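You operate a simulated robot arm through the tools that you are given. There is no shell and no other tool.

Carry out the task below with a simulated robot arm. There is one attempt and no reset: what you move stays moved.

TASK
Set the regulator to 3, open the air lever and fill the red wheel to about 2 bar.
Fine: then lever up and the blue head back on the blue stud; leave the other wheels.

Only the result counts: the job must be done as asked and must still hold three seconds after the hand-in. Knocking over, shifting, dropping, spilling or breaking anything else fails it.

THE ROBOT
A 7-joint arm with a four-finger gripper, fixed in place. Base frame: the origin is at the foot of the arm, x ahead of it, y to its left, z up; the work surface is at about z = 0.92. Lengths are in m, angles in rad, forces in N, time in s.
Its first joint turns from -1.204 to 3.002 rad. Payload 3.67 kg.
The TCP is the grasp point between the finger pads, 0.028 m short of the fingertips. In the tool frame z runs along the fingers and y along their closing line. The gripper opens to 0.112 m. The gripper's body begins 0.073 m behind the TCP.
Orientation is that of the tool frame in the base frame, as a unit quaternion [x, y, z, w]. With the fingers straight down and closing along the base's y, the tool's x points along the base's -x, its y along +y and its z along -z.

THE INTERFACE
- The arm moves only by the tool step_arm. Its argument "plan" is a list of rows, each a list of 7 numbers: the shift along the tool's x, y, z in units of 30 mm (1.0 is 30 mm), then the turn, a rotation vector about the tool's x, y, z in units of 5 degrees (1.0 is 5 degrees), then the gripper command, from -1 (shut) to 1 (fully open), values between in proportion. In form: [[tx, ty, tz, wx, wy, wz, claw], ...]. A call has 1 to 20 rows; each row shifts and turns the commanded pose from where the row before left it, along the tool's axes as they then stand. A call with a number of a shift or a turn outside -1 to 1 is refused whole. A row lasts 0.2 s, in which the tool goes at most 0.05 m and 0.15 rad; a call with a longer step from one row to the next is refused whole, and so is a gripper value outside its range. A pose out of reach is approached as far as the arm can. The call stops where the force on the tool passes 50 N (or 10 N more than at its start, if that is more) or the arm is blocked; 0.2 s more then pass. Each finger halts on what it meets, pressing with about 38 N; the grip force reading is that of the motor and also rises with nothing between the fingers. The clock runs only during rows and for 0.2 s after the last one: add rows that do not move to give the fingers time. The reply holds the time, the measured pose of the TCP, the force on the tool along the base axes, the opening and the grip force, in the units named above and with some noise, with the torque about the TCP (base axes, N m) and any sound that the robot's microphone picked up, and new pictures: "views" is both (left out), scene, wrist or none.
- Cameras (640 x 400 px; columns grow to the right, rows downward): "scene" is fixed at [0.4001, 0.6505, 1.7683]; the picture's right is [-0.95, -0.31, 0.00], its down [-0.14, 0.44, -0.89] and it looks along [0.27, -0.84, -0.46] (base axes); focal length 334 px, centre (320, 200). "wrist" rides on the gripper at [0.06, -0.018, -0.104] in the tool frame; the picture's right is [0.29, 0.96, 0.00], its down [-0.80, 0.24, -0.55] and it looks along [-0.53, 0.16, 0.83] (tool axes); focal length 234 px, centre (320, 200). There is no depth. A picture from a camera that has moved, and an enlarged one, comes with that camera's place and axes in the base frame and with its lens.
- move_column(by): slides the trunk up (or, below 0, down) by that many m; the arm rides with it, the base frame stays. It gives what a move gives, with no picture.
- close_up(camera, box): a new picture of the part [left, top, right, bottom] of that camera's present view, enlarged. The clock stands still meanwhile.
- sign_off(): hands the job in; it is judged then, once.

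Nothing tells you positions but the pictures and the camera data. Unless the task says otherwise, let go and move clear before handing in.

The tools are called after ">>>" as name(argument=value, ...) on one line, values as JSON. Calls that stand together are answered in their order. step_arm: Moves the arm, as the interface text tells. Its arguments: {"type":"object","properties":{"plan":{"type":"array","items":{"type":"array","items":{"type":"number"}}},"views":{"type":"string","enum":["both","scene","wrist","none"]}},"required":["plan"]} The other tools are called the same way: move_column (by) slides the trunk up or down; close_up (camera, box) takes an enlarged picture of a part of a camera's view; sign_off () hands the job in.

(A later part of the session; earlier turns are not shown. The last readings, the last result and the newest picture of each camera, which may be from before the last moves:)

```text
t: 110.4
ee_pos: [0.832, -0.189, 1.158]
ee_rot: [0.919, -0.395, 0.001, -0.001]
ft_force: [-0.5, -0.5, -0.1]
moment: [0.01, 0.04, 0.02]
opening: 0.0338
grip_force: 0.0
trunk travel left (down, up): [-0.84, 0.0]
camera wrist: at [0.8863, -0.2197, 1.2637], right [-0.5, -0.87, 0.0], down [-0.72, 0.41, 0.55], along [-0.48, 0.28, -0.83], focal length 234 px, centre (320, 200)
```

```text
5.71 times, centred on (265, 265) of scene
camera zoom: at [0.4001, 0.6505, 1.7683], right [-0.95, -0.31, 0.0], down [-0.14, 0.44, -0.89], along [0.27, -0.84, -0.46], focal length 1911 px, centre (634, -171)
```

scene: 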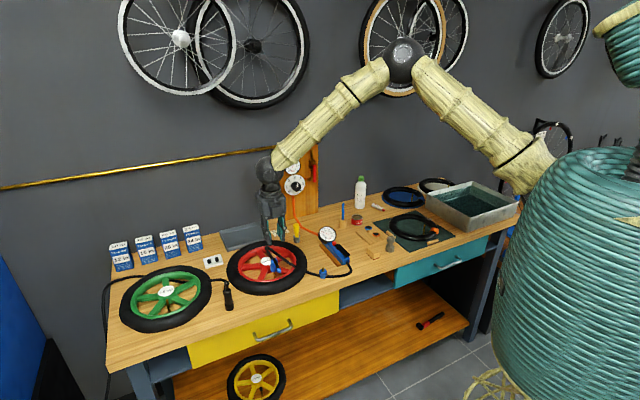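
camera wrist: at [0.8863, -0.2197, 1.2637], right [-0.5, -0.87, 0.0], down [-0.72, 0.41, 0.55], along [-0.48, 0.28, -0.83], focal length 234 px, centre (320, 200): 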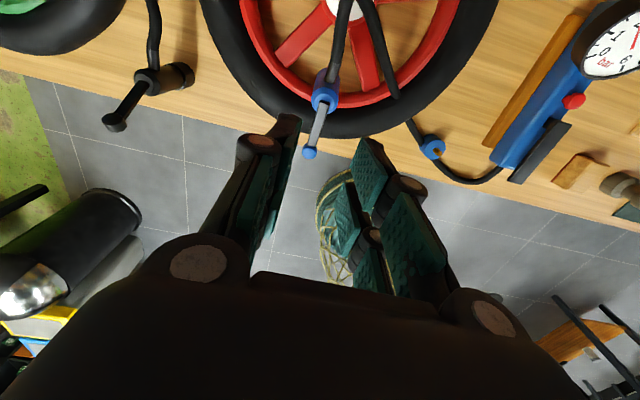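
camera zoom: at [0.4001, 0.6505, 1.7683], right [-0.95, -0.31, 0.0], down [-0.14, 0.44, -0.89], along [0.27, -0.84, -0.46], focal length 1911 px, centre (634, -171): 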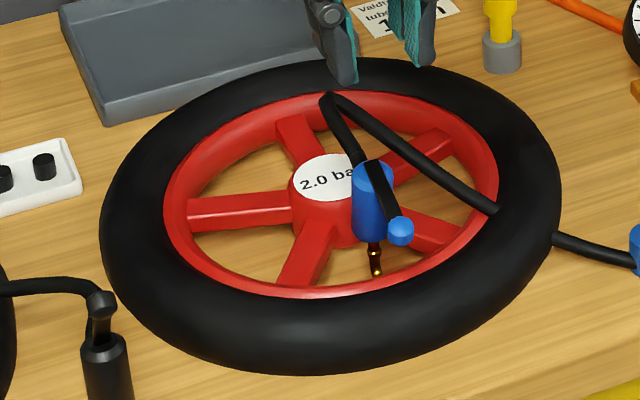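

The tyre has visibly filled out and the head leans only a few degrees, still clamped. The lever knob is at about (0.811, -0.163, 1.03). I'll pinch the knob lightly and swing it up along its arc, starting with a position above it.

>>> step_arm(plan=[[-0.55, -0.05, 0.3, 0, 0, 0, -0.35], [-0.55, -0.05, 0.6, 0, 0, 0, -0.35], [0, 0, 0.7, 0, 0, 0, -0.35], [0, 0, 0.6, 0, 0, 0, -0.35], [0, 0, 0, 0, 0, 0, -0.35]], views="both")

>>> close_up(camera="wrist", box=[250, 80, 390, 220])

>>> close_up(camera="scene", box=[258, 235, 298, 285])

```text
t: 111.6
ee_pos: [0.8123, -0.1614, 1.0933]
ee_rot: [0.918, -0.396, 0.001, -0.002]
ft_force: [-0.6, -1.4, 0.6]
moment: [0.03, -0.04, 0.0]
opening: 0.0366
grip_force: 0.1
trunk travel left (down, up): [-0.84, 0.0]
camera wrist: at [0.8653, -0.1921, 1.1971], right [-0.5, -0.87, 0.0], down [-0.73, 0.41, 0.55], along [-0.48, 0.28, -0.83], focal length 234 px, centre (320, 200)
```

scene: 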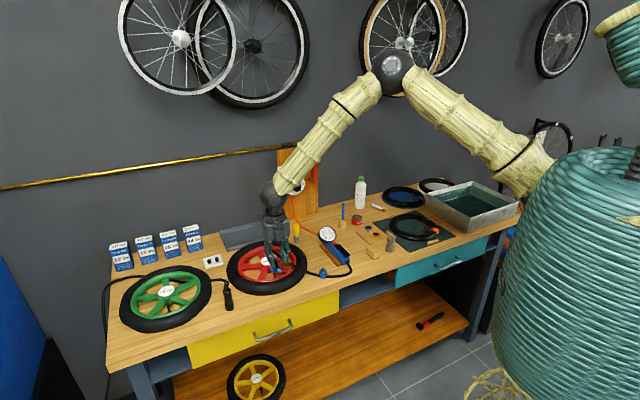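
wrist: 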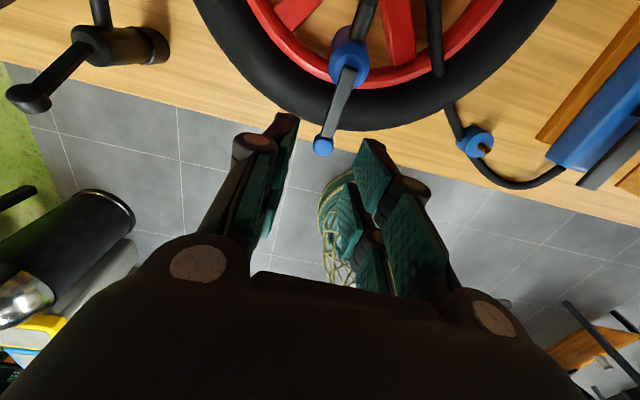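

```text
2.86 times, centred on (320, 150) of wrist
camera zoom: at [0.8653, -0.1921, 1.1971], right [-0.5, -0.87, 0.0], down [-0.73, 0.41, 0.55], along [-0.48, 0.28, -0.83], focal length 669 px, centre (320, 343)
```

zoom: 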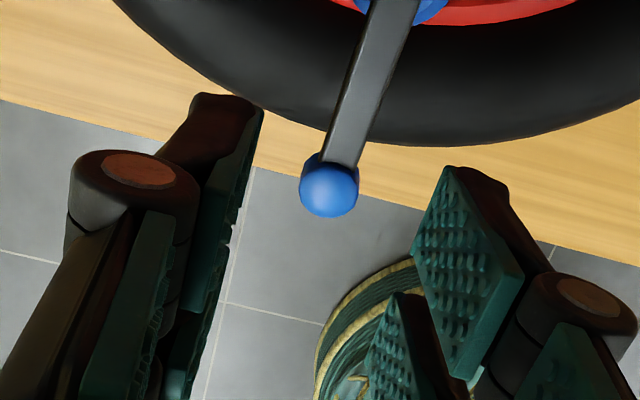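

```text
8.00 times, centred on (278, 260) of scene
camera zoom: at [0.4001, 0.6505, 1.7683], right [-0.95, -0.31, 0.0], down [-0.14, 0.44, -0.89], along [0.27, -0.84, -0.46], focal length 2676 px, centre (656, -280)
```

zoom: 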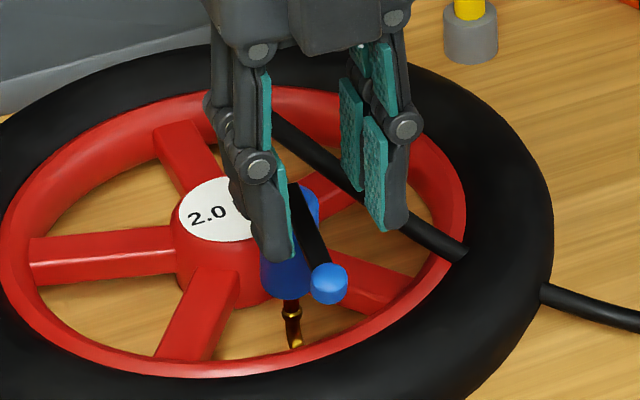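

The knob is centred between the fingers to within about 2 mm. I'll descend and pinch it.

>>> step_arm(plan=[[0, 0.06, 0.6, 0, 0, 0, -0.35], [0, 0, 0.6, 0, 0, 0, -0.35], [0, 0, 0.45, 0, 0, 0, -0.35], [0, 0, 0, 0, 0, 0, -0.35], [0, 0, 0, 0, 0, 0, -1], [0, 0, 0, 0, 0, 0, -1]], views="wrist")

>>> close_up(camera="scene", box=[258, 235, 298, 285])

>>> close_up(camera="wrist", box=[250, 80, 390, 220])

```text
t: 113.0
ee_pos: [0.8108, -0.1635, 1.0419]
ee_rot: [0.919, -0.395, 0.002, -0.002]
ft_force: [-5.0, 1.8, -0.2]
moment: [0.13, 0.17, 0.0]
opening: 0.0111
grip_force: 38.2
trunk travel left (down, up): [-0.84, 0.0]
camera wrist: at [0.8652, -0.1941, 1.1465], right [-0.5, -0.87, 0.0], down [-0.72, 0.41, 0.55], along [-0.48, 0.28, -0.83], focal length 234 px, centre (320, 200)
```

wrist: 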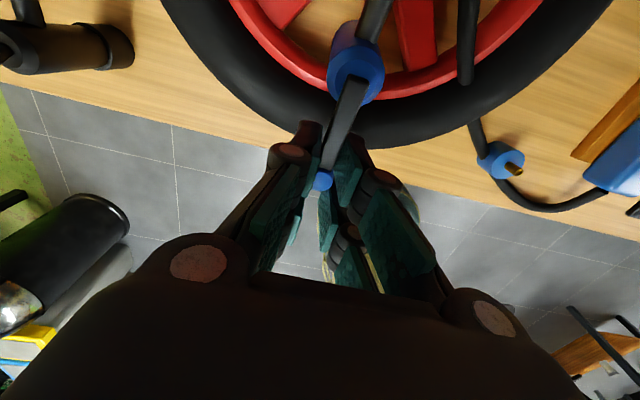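

```text
8.00 times, centred on (278, 260) of scene
camera zoom: at [0.4001, 0.6505, 1.7683], right [-0.95, -0.31, 0.0], down [-0.14, 0.44, -0.89], along [0.27, -0.84, -0.46], focal length 2676 px, centre (656, -280)
```

zoom: 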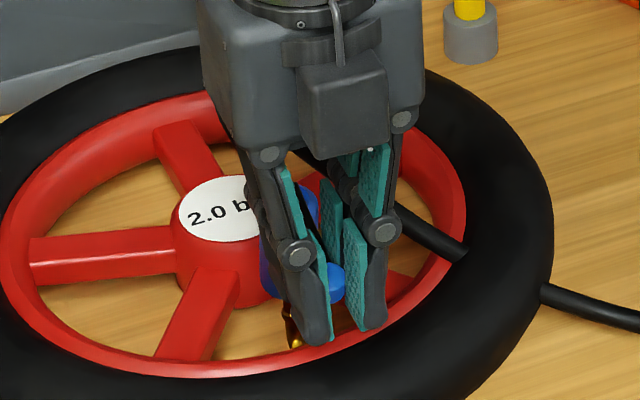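

```text
2.86 times, centred on (320, 150) of wrist
camera zoom: at [0.8652, -0.1941, 1.1465], right [-0.5, -0.87, 0.0], down [-0.72, 0.41, 0.55], along [-0.48, 0.28, -0.83], focal length 669 px, centre (320, 343)
```

zoom: 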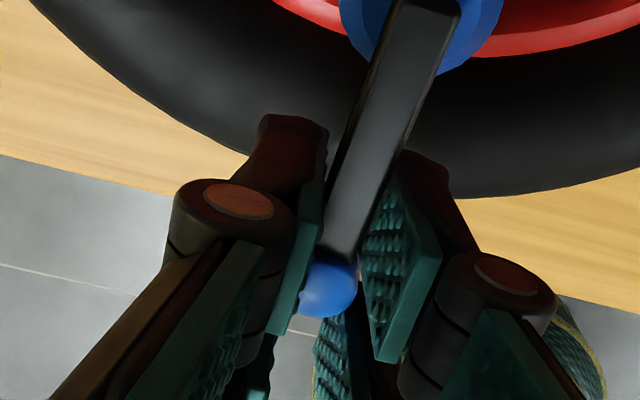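

I have the lever end pinched (opening 11 mm). I'll swing it up along its arc in small steps, half of it first.

>>> step_arm(plan=[[0.033, 0, -0.267, 0, 0, 0, -1], [0.067, 0, -0.257, 0, 0, 0, -1], [0.107, 0, -0.247, 0, 0, 0, -1], [0.137, 0, -0.23, 0, 0, 0, -1]], views="none")

>>> close_up(camera="scene", box=[258, 230, 298, 285])

>>> close_up(camera="wrist", box=[250, 80, 390, 220])

```text
t: 114.0
ee_pos: [0.8189, -0.1718, 1.0742]
ee_rot: [0.918, -0.395, 0.001, -0.002]
ft_force: [-1.1, 1.0, -5.6]
moment: [0.55, 0.49, -0.06]
opening: 0.0103
grip_force: 37.8
trunk travel left (down, up): [-0.84, 0.0]
```

```text
7.27 times, centred on (278, 258) of scene
camera zoom: at [0.4001, 0.6505, 1.7683], right [-0.95, -0.31, 0.0], down [-0.14, 0.44, -0.89], along [0.27, -0.84, -0.46], focal length 2433 px, centre (626, -218)
```

zoom: 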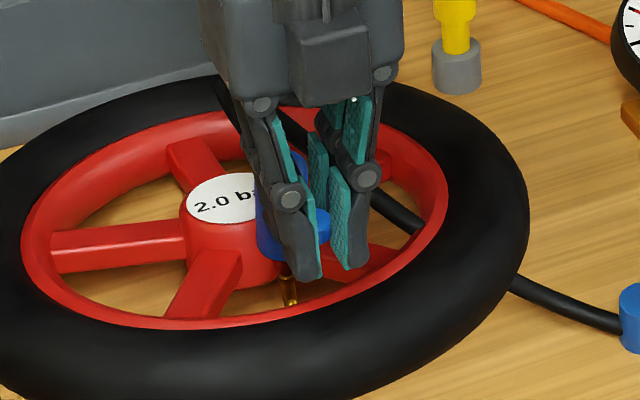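

```text
2.86 times, centred on (320, 150) of wrist
camera zoom: at [0.8729, -0.2029, 1.1774], right [-0.5, -0.87, 0.0], down [-0.72, 0.41, 0.55], along [-0.48, 0.28, -0.83], focal length 669 px, centre (320, 343)
```

zoom: 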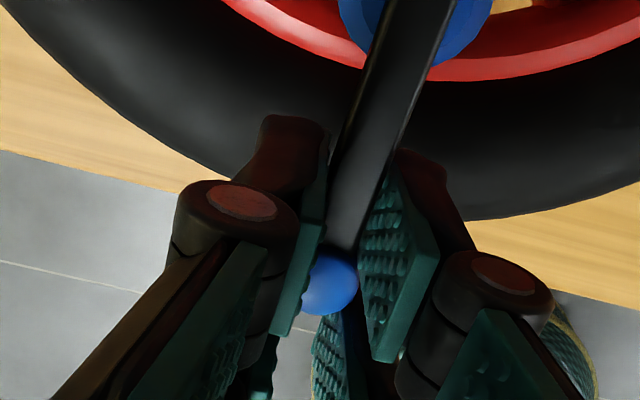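

>>> close_up(camera="scene", box=[266, 248, 290, 278])

```text
13.33 times, centred on (278, 263) of scene
camera zoom: at [0.4001, 0.6505, 1.7683], right [-0.95, -0.31, 0.0], down [-0.14, 0.44, -0.89], along [0.27, -0.84, -0.46], focal length 4460 px, centre (880, -640)
```

zoom: 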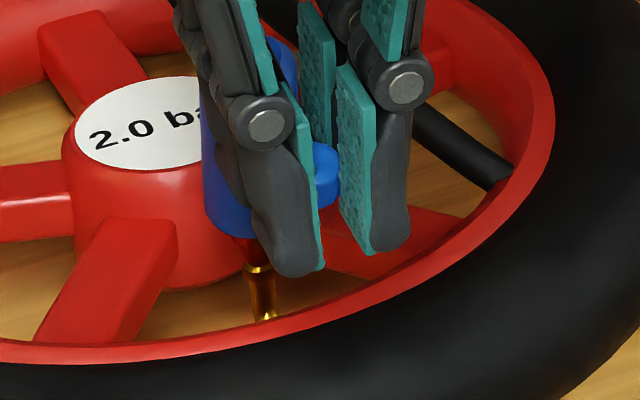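

The whole wheel edge is being lifted with the lever. My pinch is stopping the lever from rotating, so I'm immediately reversing the same path to set the wheel back down.

>>> step_arm(plan=[[-0.137, 0, 0.23, 0, 0, 0, -1], [-0.107, 0, 0.247, 0, 0, 0, -1], [-0.067, 0, 0.257, 0, 0, 0, -1], [-0.033, 0, 0.24, 0, 0, 0, -1]], views="none")

>>> close_up(camera="scene", box=[266, 248, 290, 278])

>>> close_up(camera="scene", box=[215, 230, 315, 300])

```text
t: 115.0
ee_pos: [0.8113, -0.1622, 1.0481]
ee_rot: [0.918, -0.396, 0.004, -0.002]
ft_force: [-4.7, 5.6, 10.9]
moment: [-0.54, -0.23, -0.03]
opening: 0.0102
grip_force: 37.9
trunk travel left (down, up): [-0.84, 0.0]
```

```text
13.33 times, centred on (278, 263) of scene
camera zoom: at [0.4001, 0.6505, 1.7683], right [-0.95, -0.31, 0.0], down [-0.14, 0.44, -0.89], along [0.27, -0.84, -0.46], focal length 4460 px, centre (880, -640)
```

zoom: 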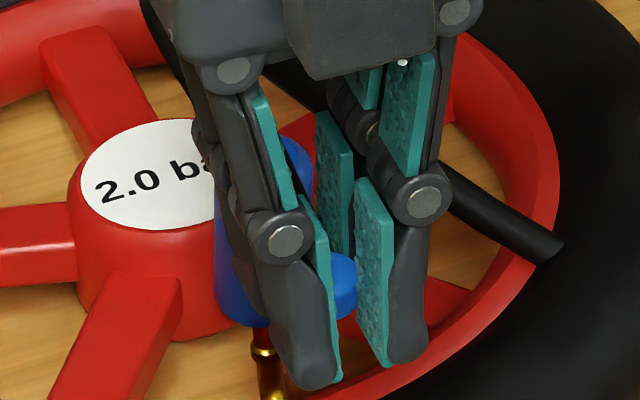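

```text
5.71 times, centred on (265, 265) of scene
camera zoom: at [0.4001, 0.6505, 1.7683], right [-0.95, -0.31, 0.0], down [-0.14, 0.44, -0.89], along [0.27, -0.84, -0.46], focal length 1911 px, centre (634, -171)
```

zoom: 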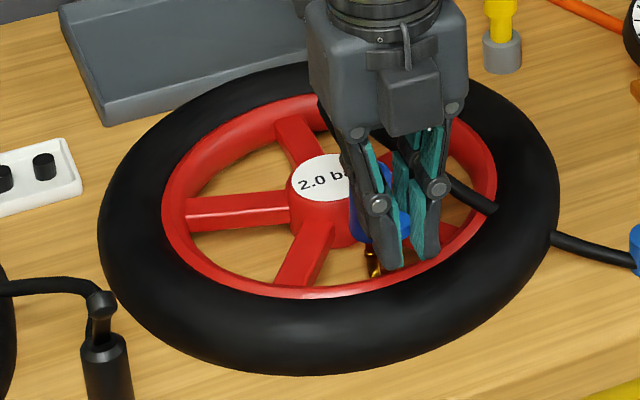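

The wheel is back flat and essentially where it was. I'll let go of the lever and rise straight up. Instead of gripping, I'll tilt the tool about 40° and push the knob up from below with closed fingers.

>>> step_arm(plan=[[0, 0, 0, 0, 0, 0, -0.3], [0, 0, 0, 0, 0, 0, -0.3], [0, 0, -0.6, 0, 0, 0, -0.3], [0, 0, -0.9, 0, 0, 0, -0.3], [0, 0, -0.9, 0, 0, 0, -0.3], [-0.5, 0, -0.5, 0, 0, 0, -0.3]], views="both")

>>> close_up(camera="scene", box=[255, 240, 295, 285])

>>> close_up(camera="scene", box=[310, 210, 360, 290])

```text
t: 116.4
ee_pos: [0.8018, -0.1526, 1.1348]
ee_rot: [0.919, -0.395, 0.002, -0.002]
ft_force: [0.3, -0.5, 0.8]
moment: [0.03, -0.01, 0.05]
opening: 0.0391
grip_force: 0.1
trunk travel left (down, up): [-0.84, 0.0]
camera wrist: at [0.8541, -0.1827, 1.2381], right [-0.5, -0.87, 0.0], down [-0.72, 0.41, 0.55], along [-0.48, 0.28, -0.83], focal length 234 px, centre (320, 200)
```

scene: 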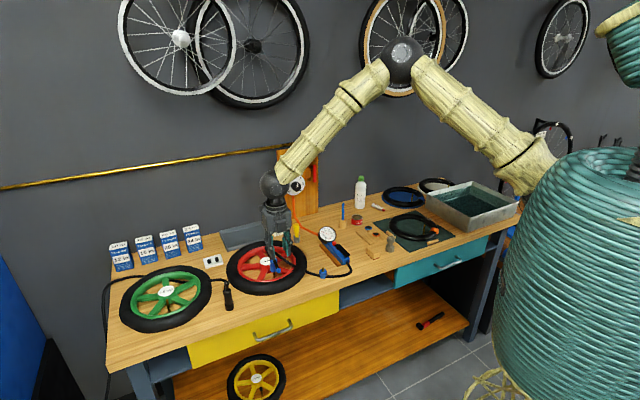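
wrist: 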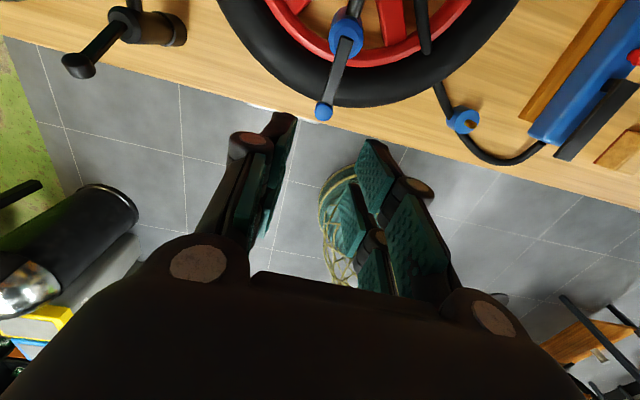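

```text
8.89 times, centred on (275, 262) of scene
camera zoom: at [0.4001, 0.6505, 1.7683], right [-0.95, -0.31, 0.0], down [-0.14, 0.44, -0.89], along [0.27, -0.84, -0.46], focal length 2973 px, centre (720, -356)
```

zoom: 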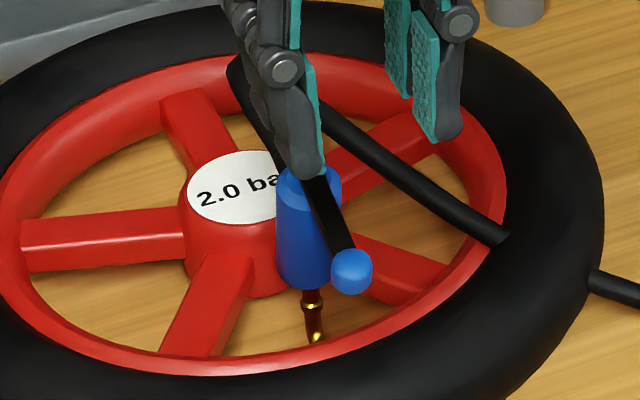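

```text
5.00 times, centred on (335, 250) of scene
camera zoom: at [0.4001, 0.6505, 1.7683], right [-0.95, -0.31, 0.0], down [-0.14, 0.44, -0.89], along [0.27, -0.84, -0.46], focal length 1672 px, centre (245, -50)
```

zoom: 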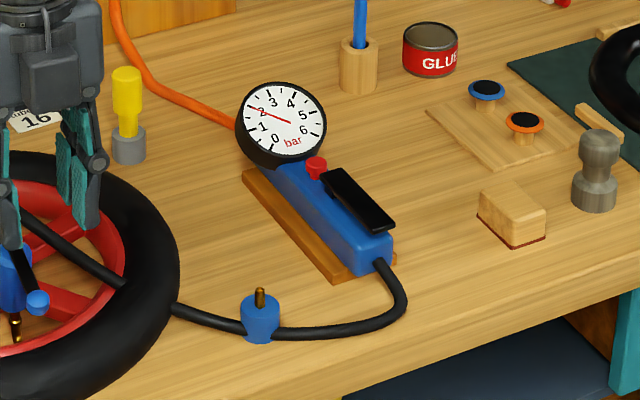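

The gauge still reads 2.0 and nothing else has moved. I'll tilt the tool 40° (fingertips toward the wall), close the fingers and retreat slightly in front of the knob.

>>> step_arm(plan=[[-0.3, 0, 0, 0, 1, 0, -1], [-0.3, 0, 0, 0, 1, 0, -1], [0, 0, 0, 0, 1, 0, -1], [0, 0, 0, 0, 1, 0, -1], [0, 0, 0, 0, 1, 0, -1], [0, 0, 0, 0, 1, 0, -1], [0, 0, 0, 0, 1, 0, -1], [0, 0, 0, 0, 1, 0, -1], [0, 0, 0, 0, 0, 0, -1]], views="both")

>>> close_up(camera="wrist", box=[230, 60, 410, 240])

>>> close_up(camera="scene", box=[250, 220, 300, 285])

```text
t: 118.6
ee_pos: [0.7914, -0.1661, 1.1319]
ee_rot: [0.855, -0.408, 0.298, 0.117]
ft_force: [-0.2, -0.2, -1.5]
moment: [0.02, 0.06, -0.02]
opening: 0.0001
grip_force: 36.0
trunk travel left (down, up): [-0.84, 0.0]
stopped in row 9: the arm was blocked; the commanded pose is now the measured one
camera wrist: at [0.7922, -0.1451, 1.2517], right [-0.59, -0.79, 0.13], down [-0.8, 0.59, -0.05], along [-0.04, -0.14, -0.99], focal length 234 px, centre (320, 200)
```

scene: 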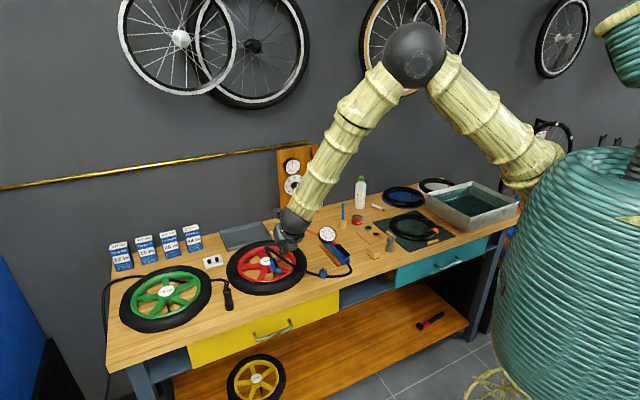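
wrist: 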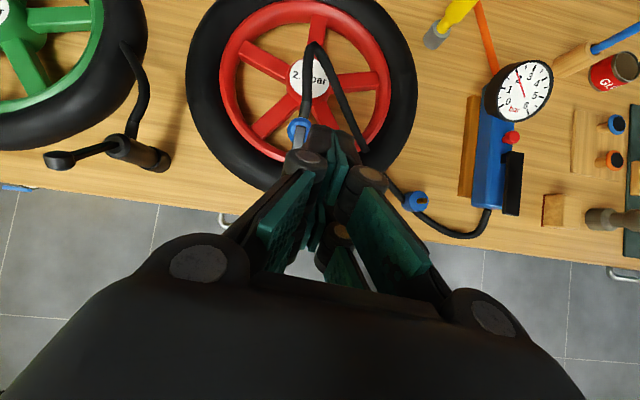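

```text
2.22 times, centred on (320, 150) of wrist
camera zoom: at [0.7922, -0.1451, 1.2517], right [-0.59, -0.79, 0.13], down [-0.8, 0.59, -0.05], along [-0.04, -0.14, -0.99], focal length 520 px, centre (320, 311)
```

zoom: 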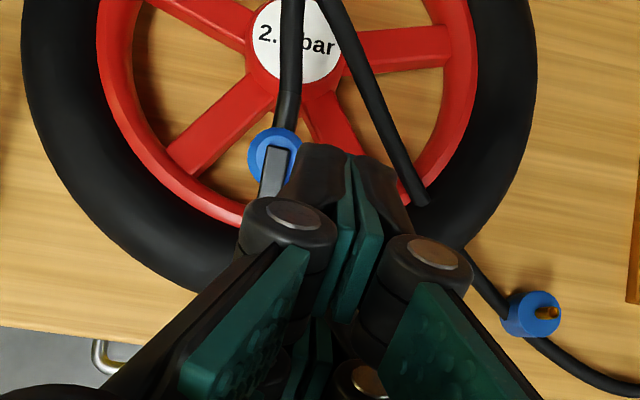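

```text
6.15 times, centred on (275, 252) of scene
camera zoom: at [0.4001, 0.6505, 1.7683], right [-0.95, -0.31, 0.0], down [-0.14, 0.44, -0.89], along [0.27, -0.84, -0.46], focal length 2058 px, centre (597, -123)
```

zoom: 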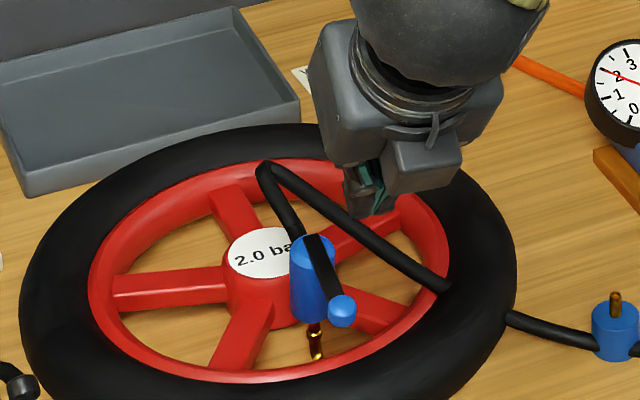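

The tilt is 37° but a wrist joint reached its limit. As before, rolling +25° frees it, and the closed fingertips are nearly square so roll doesn't matter for pushing.

>>> step_arm(plan=[[0, 0, 0, 0, 0, 1, -1], [0, 0, 0, 0, 0, 1, -1], [0, 0, 0, 0, 0, 1, -1], [0, 0, 0, 0, 0, 1, -1], [0, 0, 0, 0, 0, 1, -1], [0, 0, 0, 0, 0, 0, -1]], views="wrist")

```text
t: 120.2
ee_pos: [0.7927, -0.1901, 1.1329]
ee_rot: [0.731, -0.614, 0.295, 0.036]
ft_force: [-0.1, 0.2, 0.5]
moment: [0.04, -0.03, 0.01]
opening: 0.0
grip_force: 35.6
trunk travel left (down, up): [-0.84, 0.0]
stopped in row 6: the arm was blocked; the commanded pose is now the measured one
camera wrist: at [0.7729, -0.1939, 1.2521], right [-0.86, -0.49, -0.16], down [-0.49, 0.87, 0.0], along [0.14, 0.08, -0.99], focal length 234 px, centre (320, 200)
```

wrist: 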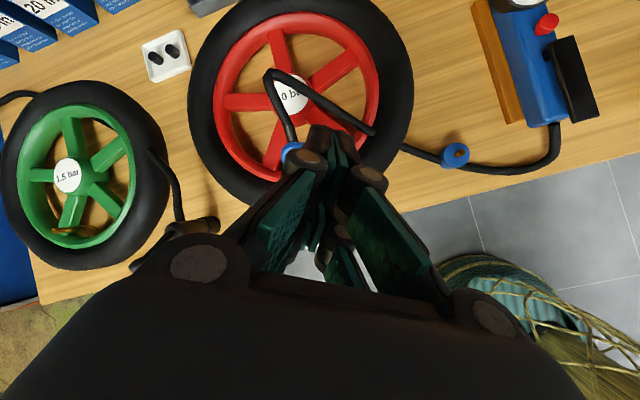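

>>> step_arm(plan=[[0, 0, 0, 0, 0, 0, -1]], views="scene")

```text
t: 120.6
ee_pos: [0.7927, -0.1897, 1.1329]
ee_rot: [0.731, -0.614, 0.295, 0.037]
ft_force: [0.4, -0.6, 0.9]
moment: [0.0, 0.02, 0.0]
opening: 0.0
grip_force: 35.3
trunk travel left (down, up): [-0.84, 0.0]
```

scene: 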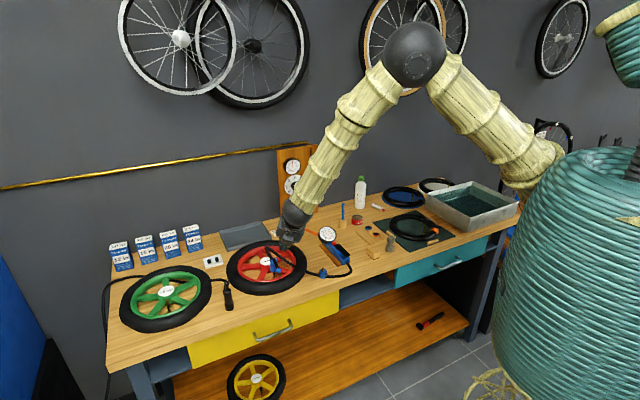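

The wrist is near its straight-arm limit here, so more forward tilt isn't available. Better plan: grip the lever with the tool vertical and rotate the tool together with the lever about its pivot (backward tilt is unrestricted), so the grip drives the rotation. First I'll return the tool to vertical.

>>> step_arm(plan=[[0, 0, -0.2, -0.194, -0.675, -0.66, -1], [0, 0, 0, -0.194, -0.675, -0.66, -1], [0, 0, 0, -0.194, -0.675, -0.66, -1], [0, 0, 0, -0.194, -0.675, -0.66, -1], [0, 0, 0, -0.194, -0.675, -0.66, -1], [0, 0, 0, -0.194, -0.675, -0.66, -1], [0, 0, 0, -0.194, -0.675, -0.66, -1], [0, 0, 0, -0.194, -0.675, -0.66, -1], [0, 0, 0, -0.194, -0.675, -0.66, -1], [0, 0, 0, -0.194, -0.675, -0.66, -0.3], [0, 0, 0, 0, 0, 0, -0.3]], views="both")

```text
t: 123.0
ee_pos: [0.7899, -0.1862, 1.1387]
ee_rot: [0.921, -0.389, 0.0, 0.0]
ft_force: [-0.9, -0.6, 0.3]
moment: [0.0, -0.02, 0.0]
opening: 0.039
grip_force: 0.0
trunk travel left (down, up): [-0.84, 0.0]
camera wrist: at [0.8446, -0.2147, 1.2424], right [-0.49, -0.87, 0.0], down [-0.73, 0.4, 0.55], along [-0.48, 0.27, -0.83], focal length 234 px, centre (320, 200)
```

scene: 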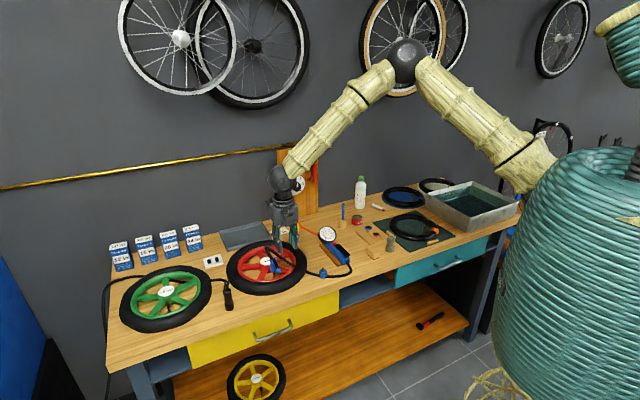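
wrist: 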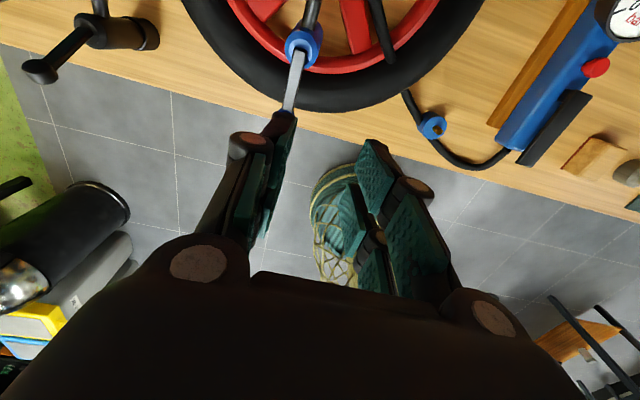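

The tool is vertical again. I'll move back over the lever knob and check alignment before gripping.

>>> step_arm(plan=[[-0.04, -0.57, 0, 0, 0, 0, -0.3], [-0.04, -0.56, 0, 0, 0, 0, -0.3], [0, 0, 0.7, 0, 0, 0, -0.3], [0, 0, 0.8, 0, 0, 0, -0.3], [0, 0, 0, 0, 0, 0, -0.3]], views="wrist")

>>> close_up(camera="wrist", box=[250, 80, 390, 220])

>>> close_up(camera="scene", box=[255, 235, 295, 285])

```text
t: 124.2
ee_pos: [0.8144, -0.1596, 1.095]
ee_rot: [0.921, -0.389, 0.001, 0.0]
ft_force: [-0.4, -0.1, -0.8]
moment: [0.02, -0.02, -0.03]
opening: 0.0391
grip_force: 0.1
trunk travel left (down, up): [-0.84, 0.0]
camera wrist: at [0.869, -0.19, 1.1993], right [-0.49, -0.87, 0.0], down [-0.73, 0.4, 0.55], along [-0.48, 0.27, -0.83], focal length 234 px, centre (320, 200)
```

wrist: 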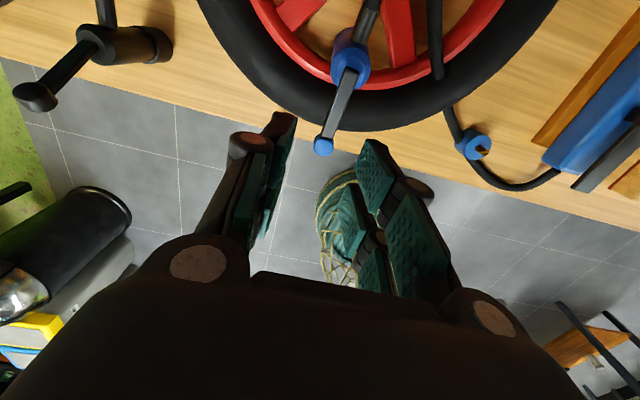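

```text
2.86 times, centred on (320, 150) of wrist
camera zoom: at [0.869, -0.19, 1.1993], right [-0.49, -0.87, 0.0], down [-0.73, 0.4, 0.55], along [-0.48, 0.27, -0.83], focal length 669 px, centre (320, 343)
```

zoom: 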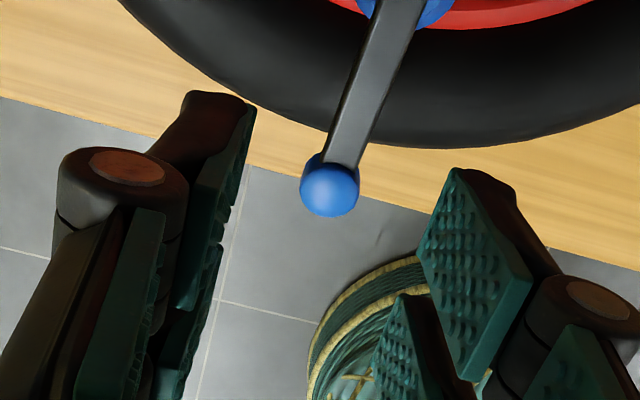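

```text
8.00 times, centred on (275, 260) of scene
camera zoom: at [0.4001, 0.6505, 1.7683], right [-0.95, -0.31, 0.0], down [-0.14, 0.44, -0.89], along [0.27, -0.84, -0.46], focal length 2676 px, centre (680, -280)
```

zoom: 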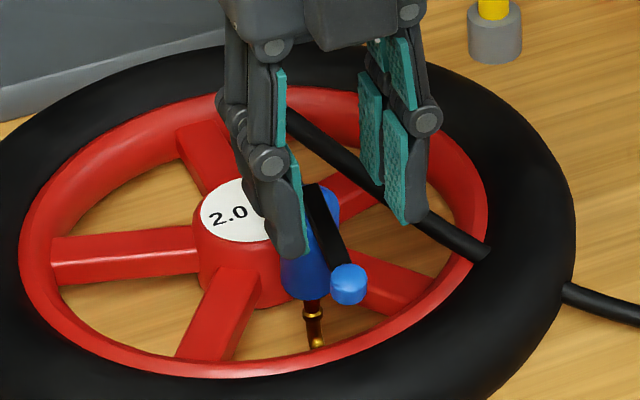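

Aligned as before. I'll descend, grip, then rotate the tool and lever together about the pivot for the first 15° and check that the wheel stays down.

>>> step_arm(plan=[[0.08, 0.05, 0.6, 0, 0, 0, -0.3], [0, 0, 0.7, 0, 0, 0, -0.3], [0, 0, 0.53, 0, 0, 0, -0.3], [0, 0, 0, 0, 0, 0, -0.3], [0, 0, 0, 0, 0, 0, -1], [0, 0, 0, 0, 0, 0, -1], [0.04, 0, -0.163, 0, -1, 0, -1], [0.04, 0, -0.163, 0, -1, 0, -1], [0.04, 0, -0.163, 0, -1, 0, -1]], views="none")

>>> close_up(camera="scene", box=[250, 230, 300, 290])

>>> close_up(camera="wrist", box=[250, 80, 390, 220])

```text
t: 126.2
ee_pos: [0.818, -0.1655, 1.0542]
ee_rot: [0.913, -0.386, -0.121, -0.052]
ft_force: [-2.8, 2.9, -1.5]
moment: [0.25, 0.05, 0.01]
opening: 0.0103
grip_force: 38.2
trunk travel left (down, up): [-0.84, 0.0]
```

```text
6.67 times, centred on (275, 260) of scene
camera zoom: at [0.4001, 0.6505, 1.7683], right [-0.95, -0.31, 0.0], down [-0.14, 0.44, -0.89], along [0.27, -0.84, -0.46], focal length 2230 px, centre (620, -200)
```

zoom: 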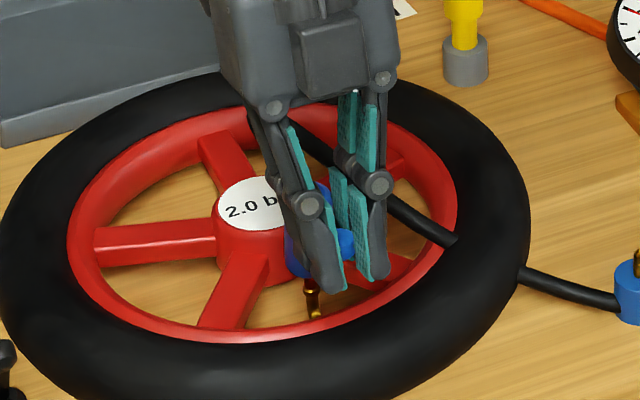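

```text
2.86 times, centred on (320, 150) of wrist
camera zoom: at [0.8889, -0.214, 1.1381], right [-0.49, -0.87, -0.07], down [-0.61, 0.28, 0.74], along [-0.62, 0.41, -0.67], focal length 669 px, centre (320, 343)
```

zoom: 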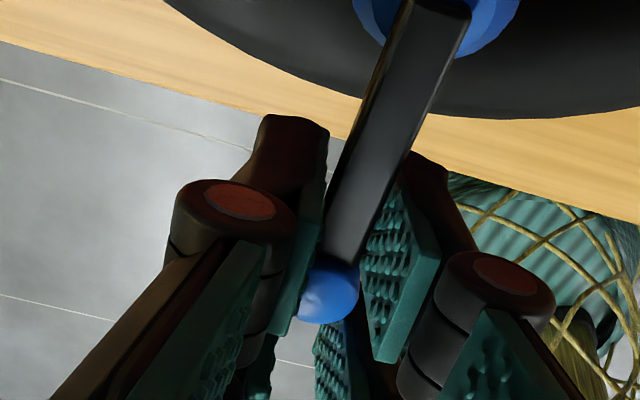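

>>> close_up(camera="scene", box=[215, 230, 315, 300])

>>> close_up(camera="scene", box=[266, 248, 290, 278])

```text
5.71 times, centred on (265, 265) of scene
camera zoom: at [0.4001, 0.6505, 1.7683], right [-0.95, -0.31, 0.0], down [-0.14, 0.44, -0.89], along [0.27, -0.84, -0.46], focal length 1911 px, centre (634, -171)
```

zoom: 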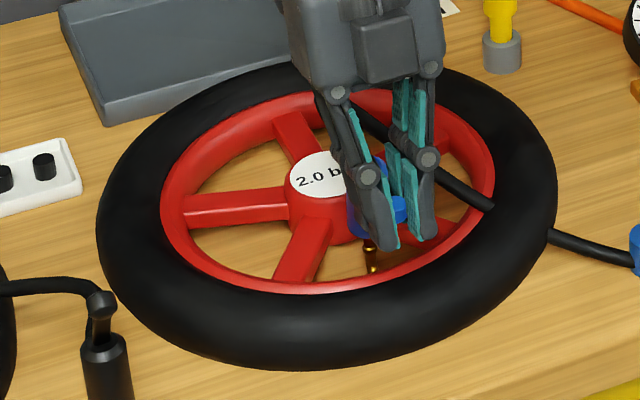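

```text
13.33 times, centred on (278, 263) of scene
camera zoom: at [0.4001, 0.6505, 1.7683], right [-0.95, -0.31, 0.0], down [-0.14, 0.44, -0.89], along [0.27, -0.84, -0.46], focal length 4460 px, centre (880, -640)
```

zoom: 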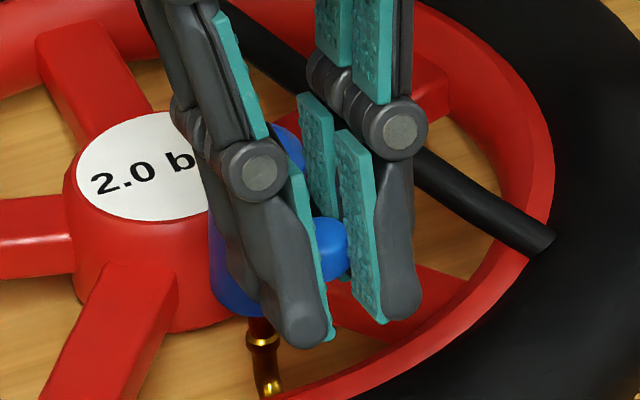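

The rotation is partly working, but the wheel's front edge is still lifted about 4 mm because the lever has a firm detent. I'll keep rotating with less upward travel, so it's a purer twist that lets the wheel settle.

>>> step_arm(plan=[[0.04, 0, -0.1, 0, -1, 0, -1], [0.04, 0, -0.1, 0, -1, 0, -1], [0.04, 0, -0.12, 0, -1, 0, -1]], views="none")

>>> close_up(camera="scene", box=[266, 248, 290, 278])

>>> close_up(camera="scene", box=[215, 230, 315, 300])

```text
t: 127.0
ee_pos: [0.822, -0.1706, 1.0635]
ee_rot: [0.89, -0.376, -0.236, -0.102]
ft_force: [-9.3, 7.6, 15.7]
moment: [-0.16, -0.34, -0.05]
opening: 0.0104
grip_force: 37.7
trunk travel left (down, up): [-0.84, 0.0]
```

```text
13.33 times, centred on (278, 263) of scene
camera zoom: at [0.4001, 0.6505, 1.7683], right [-0.95, -0.31, 0.0], down [-0.14, 0.44, -0.89], along [0.27, -0.84, -0.46], focal length 4460 px, centre (880, -640)
```

zoom: 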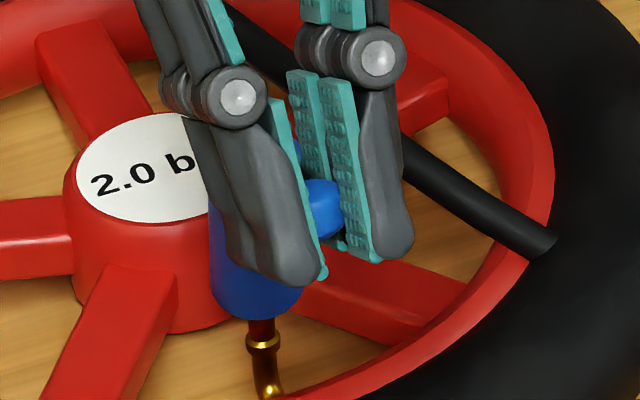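

```text
5.71 times, centred on (265, 265) of scene
camera zoom: at [0.4001, 0.6505, 1.7683], right [-0.95, -0.31, 0.0], down [-0.14, 0.44, -0.89], along [0.27, -0.84, -0.46], focal length 1911 px, centre (634, -171)
```

zoom: 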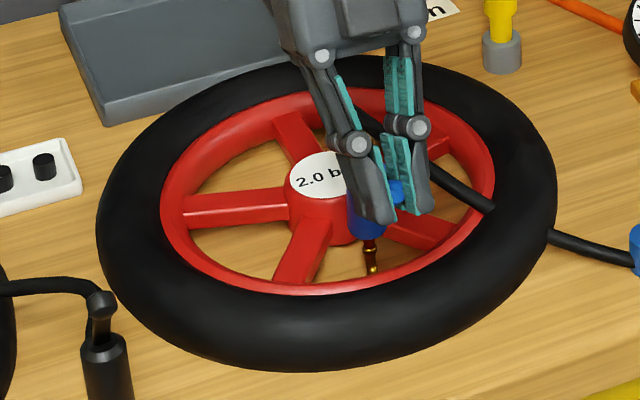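

The lever is now turning: the net hinge torque is near zero and I'm just compressing it slightly along its length. I'll ease outward a few mm and continue the rotation.

>>> step_arm(plan=[[-0.06, 0, -0.2, 0, -1, 0, -1], [0.03, 0, -0.167, 0, -1, 0, -1], [0.03, 0, -0.167, 0, -1, 0, -1]], views="none")

>>> close_up(camera="scene", box=[266, 245, 290, 275])

>>> close_up(camera="scene", box=[215, 230, 315, 300])

```text
t: 127.8
ee_pos: [0.8284, -0.1784, 1.074]
ee_rot: [0.851, -0.36, -0.351, -0.15]
ft_force: [0.3, 2.2, 9.7]
moment: [-0.13, -0.28, 0.05]
opening: 0.0106
grip_force: 38.2
trunk travel left (down, up): [-0.84, 0.0]
```

```text
13.33 times, centred on (278, 260) of scene
camera zoom: at [0.4001, 0.6505, 1.7683], right [-0.95, -0.31, 0.0], down [-0.14, 0.44, -0.89], along [0.27, -0.84, -0.46], focal length 4460 px, centre (880, -600)
```

zoom: 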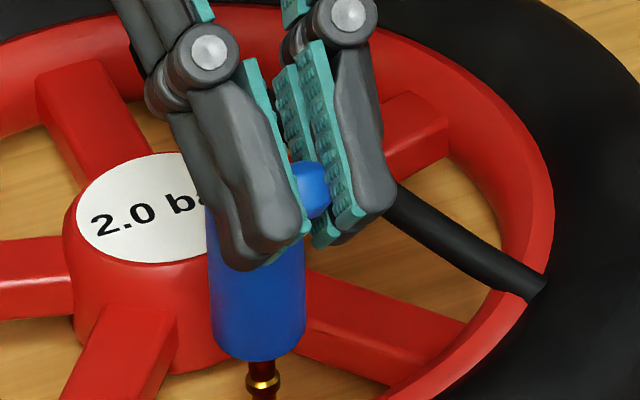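

```text
5.71 times, centred on (265, 265) of scene
camera zoom: at [0.4001, 0.6505, 1.7683], right [-0.95, -0.31, 0.0], down [-0.14, 0.44, -0.89], along [0.27, -0.84, -0.46], focal length 1911 px, centre (634, -171)
```

zoom: 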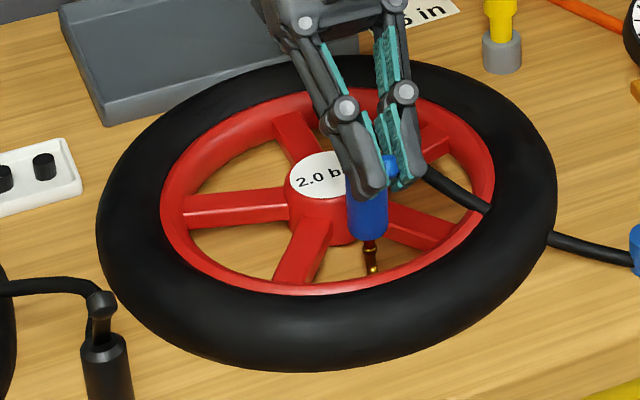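

The lever is at about 50° now. I'll do three more steps toward its up position.

>>> step_arm(plan=[[0.0, 0, -0.18, 0, -1, 0, -1], [0.03, 0, -0.167, 0, -1, 0, -1], [0.03, 0, -0.167, 0, -1, 0, -1]], views="none")

>>> close_up(camera="scene", box=[262, 235, 292, 280])

>>> close_up(camera="scene", box=[310, 210, 360, 290])

```text
t: 128.6
ee_pos: [0.8366, -0.1883, 1.0816]
ee_rot: [0.798, -0.337, -0.461, -0.194]
ft_force: [0.2, 0.8, 3.2]
moment: [0.03, -0.09, 0.02]
opening: 0.0104
grip_force: 37.8
trunk travel left (down, up): [-0.84, 0.0]
```

```text
8.89 times, centred on (277, 258) of scene
camera zoom: at [0.4001, 0.6505, 1.7683], right [-0.95, -0.31, 0.0], down [-0.14, 0.44, -0.89], along [0.27, -0.84, -0.46], focal length 2973 px, centre (702, -311)
```

zoom: 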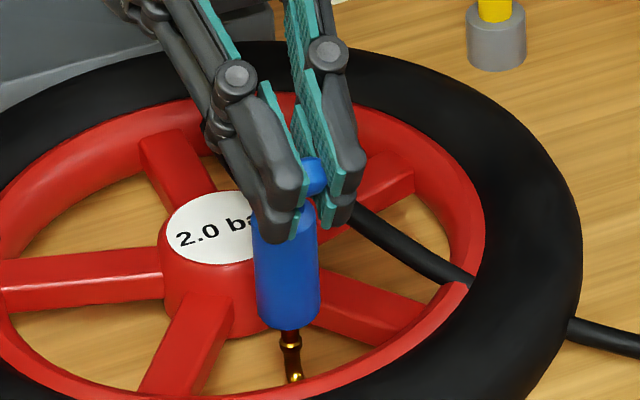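

```text
5.00 times, centred on (335, 250) of scene
camera zoom: at [0.4001, 0.6505, 1.7683], right [-0.95, -0.31, 0.0], down [-0.14, 0.44, -0.89], along [0.27, -0.84, -0.46], focal length 1672 px, centre (245, -50)
```

zoom: 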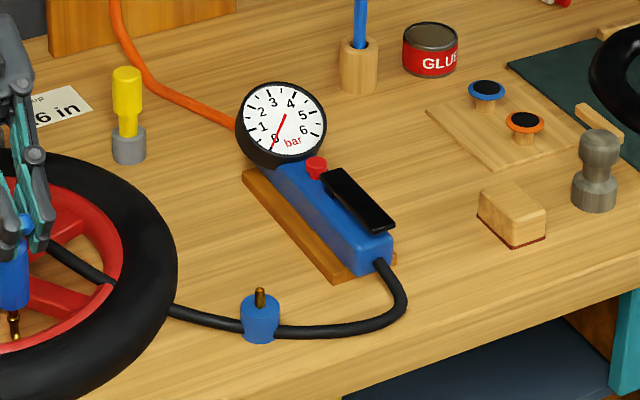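

The inflator gauge has dropped to 0, so the head has unclamped and the lever is nearly up. One or two more small steps should find the upper stop.

>>> step_arm(plan=[[0.03, 0, -0.167, 0, -1, 0, -1]], views="none")

>>> step_arm(plan=[[0.03, 0, -0.167, 0, -1, 0, -1]], views="scene")

>>> close_up(camera="scene", box=[262, 235, 292, 280])

```text
t: 129.0
ee_pos: [0.8409, -0.1906, 1.0831]
ee_rot: [0.777, -0.328, -0.495, -0.209]
ft_force: [-1.3, 0.4, 8.0]
moment: [-0.2, -0.04, -0.07]
opening: 0.0106
grip_force: 37.6
trunk travel left (down, up): [-0.84, 0.0]
```

```text
t: 129.4
ee_pos: [0.8463, -0.1939, 1.0851]
ee_rot: [0.755, -0.319, -0.528, -0.223]
ft_force: [-0.4, 0.0, 7.2]
moment: [-0.08, -0.05, -0.01]
opening: 0.0106
grip_force: 37.8
trunk travel left (down, up): [-0.84, 0.0]
```

scene: 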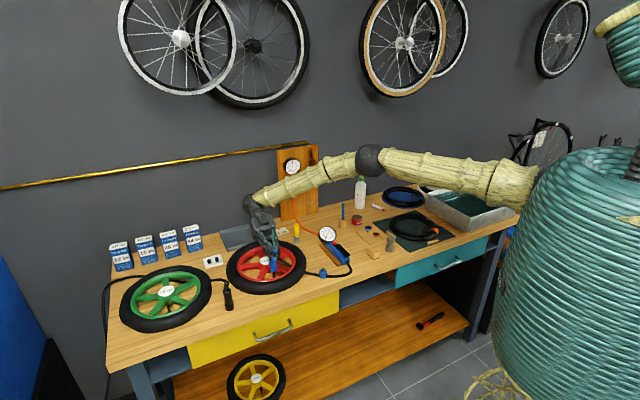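

```text
8.89 times, centred on (277, 258) of scene
camera zoom: at [0.4001, 0.6505, 1.7683], right [-0.95, -0.31, 0.0], down [-0.14, 0.44, -0.89], along [0.27, -0.84, -0.46], focal length 2973 px, centre (702, -311)
```

zoom: 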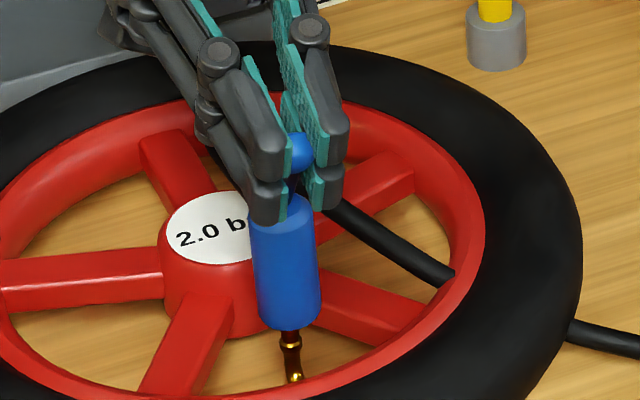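

The lever is essentially upright. I'll open the fingers and rotate the tool back to vertical around the knob (the fingers stay on either side of it), then rise.

>>> step_arm(plan=[[0, 0, 0, 0, 0, 0, -0.25], [0, 0, 0, 0, 0, 0, -0.25], [0, 0, 0, 0, 1, 0, -0.25], [0, 0, 0, 0, 1, 0, -0.25], [0, 0, 0, 0, 1, 0, -0.25], [0, 0, 0, 0, 1, 0, -0.25], [0, 0, 0, 0, 1, 0, -0.25], [0, 0, 0, 0, 1, 0, -0.25], [0, 0, 0, 0, 1, 0, -0.25], [0, 0, 0, 0, 1, 0, -0.25], [0, 0, 0, 0, 1, 0, -0.25], [0, 0, 0, 0, 1, 0, -0.25], [0, 0, 0, 0, 1, 0, -0.25], [0, 0, 0, 0, 1, 0, -0.25], [0, 0, 0, 0, 1, 0, -0.25], [0, 0, 0, 0, 0.9, 0, -0.25]], views="both")

>>> close_up(camera="scene", box=[258, 230, 298, 285])

```text
t: 132.8
ee_pos: [0.8427, -0.1935, 1.0844]
ee_rot: [0.921, -0.389, -0.002, -0.001]
ft_force: [-0.4, 0.3, 0.2]
moment: [-0.01, -0.04, -0.01]
opening: 0.0423
grip_force: 0.2
trunk travel left (down, up): [-0.84, 0.0]
camera wrist: at [0.899, -0.2232, 1.1884], right [-0.49, -0.87, 0.0], down [-0.73, 0.4, 0.56], along [-0.49, 0.27, -0.83], focal length 234 px, centre (320, 200)
```

scene: 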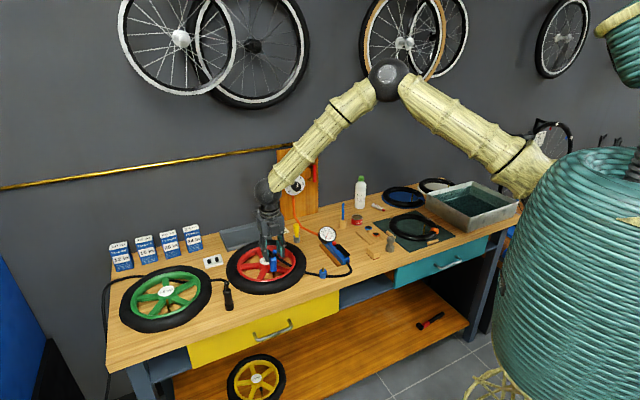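
wrist: 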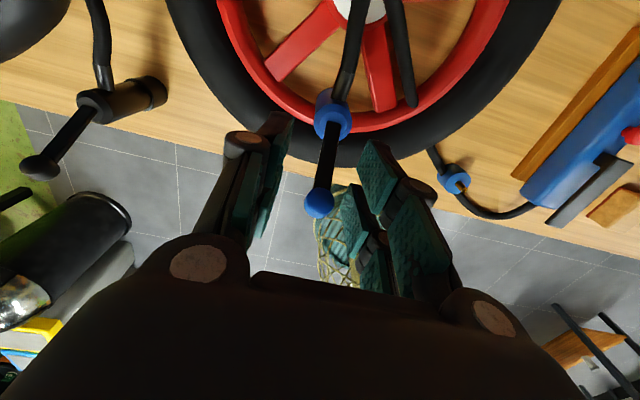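

```text
7.27 times, centred on (278, 258) of scene
camera zoom: at [0.4001, 0.6505, 1.7683], right [-0.95, -0.31, 0.0], down [-0.14, 0.44, -0.89], along [0.27, -0.84, -0.46], focal length 2433 px, centre (626, -218)
```

zoom: 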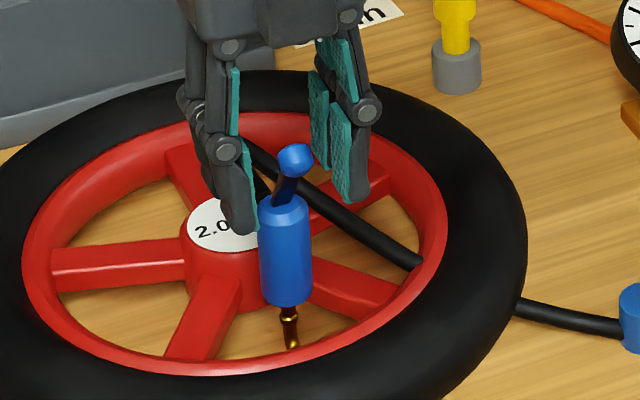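

The lever is back up as it was on the stud. Next I'll rise a little and measure the head position before grasping it.

>>> step_arm(plan=[[0, 0, -0.6, 0, 0, 0, -0.1], [0.35, 0, -0.6, 0, 0, 0, -0.1], [0.3, 0, 0, 0, 0, 0, -0.1], [0, 0, 0, 0, 0, 0, -0.1]], views="wrist")

>>> close_up(camera="wrist", box=[250, 60, 390, 200])

>>> close_up(camera="scene", box=[260, 235, 295, 285])

```text
t: 133.8
ee_pos: [0.856, -0.2068, 1.1217]
ee_rot: [0.921, -0.389, -0.004, -0.001]
ft_force: [-0.9, -0.3, 0.0]
moment: [-0.04, 0.0, 0.01]
opening: 0.0503
grip_force: 0.1
trunk travel left (down, up): [-0.84, 0.0]
camera wrist: at [0.9113, -0.237, 1.2251], right [-0.49, -0.87, 0.0], down [-0.72, 0.4, 0.56], along [-0.49, 0.27, -0.83], focal length 234 px, centre (320, 200)
```

wrist: 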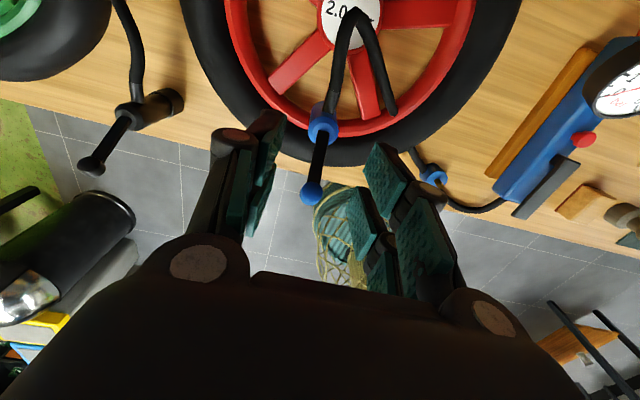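

```text
2.86 times, centred on (320, 130) of wrist
camera zoom: at [0.9113, -0.237, 1.2251], right [-0.49, -0.87, 0.0], down [-0.72, 0.4, 0.56], along [-0.49, 0.27, -0.83], focal length 669 px, centre (320, 400)
```

zoom: 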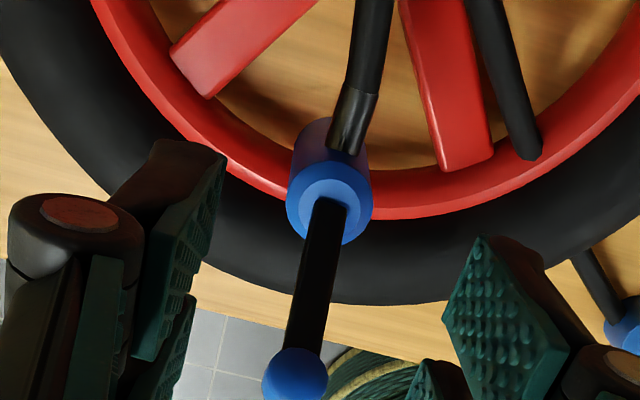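

```text
8.00 times, centred on (278, 260) of scene
camera zoom: at [0.4001, 0.6505, 1.7683], right [-0.95, -0.31, 0.0], down [-0.14, 0.44, -0.89], along [0.27, -0.84, -0.46], focal length 2676 px, centre (660, -280)
```

zoom: 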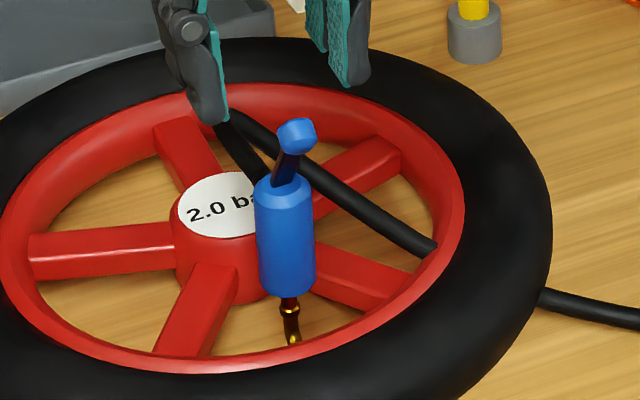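

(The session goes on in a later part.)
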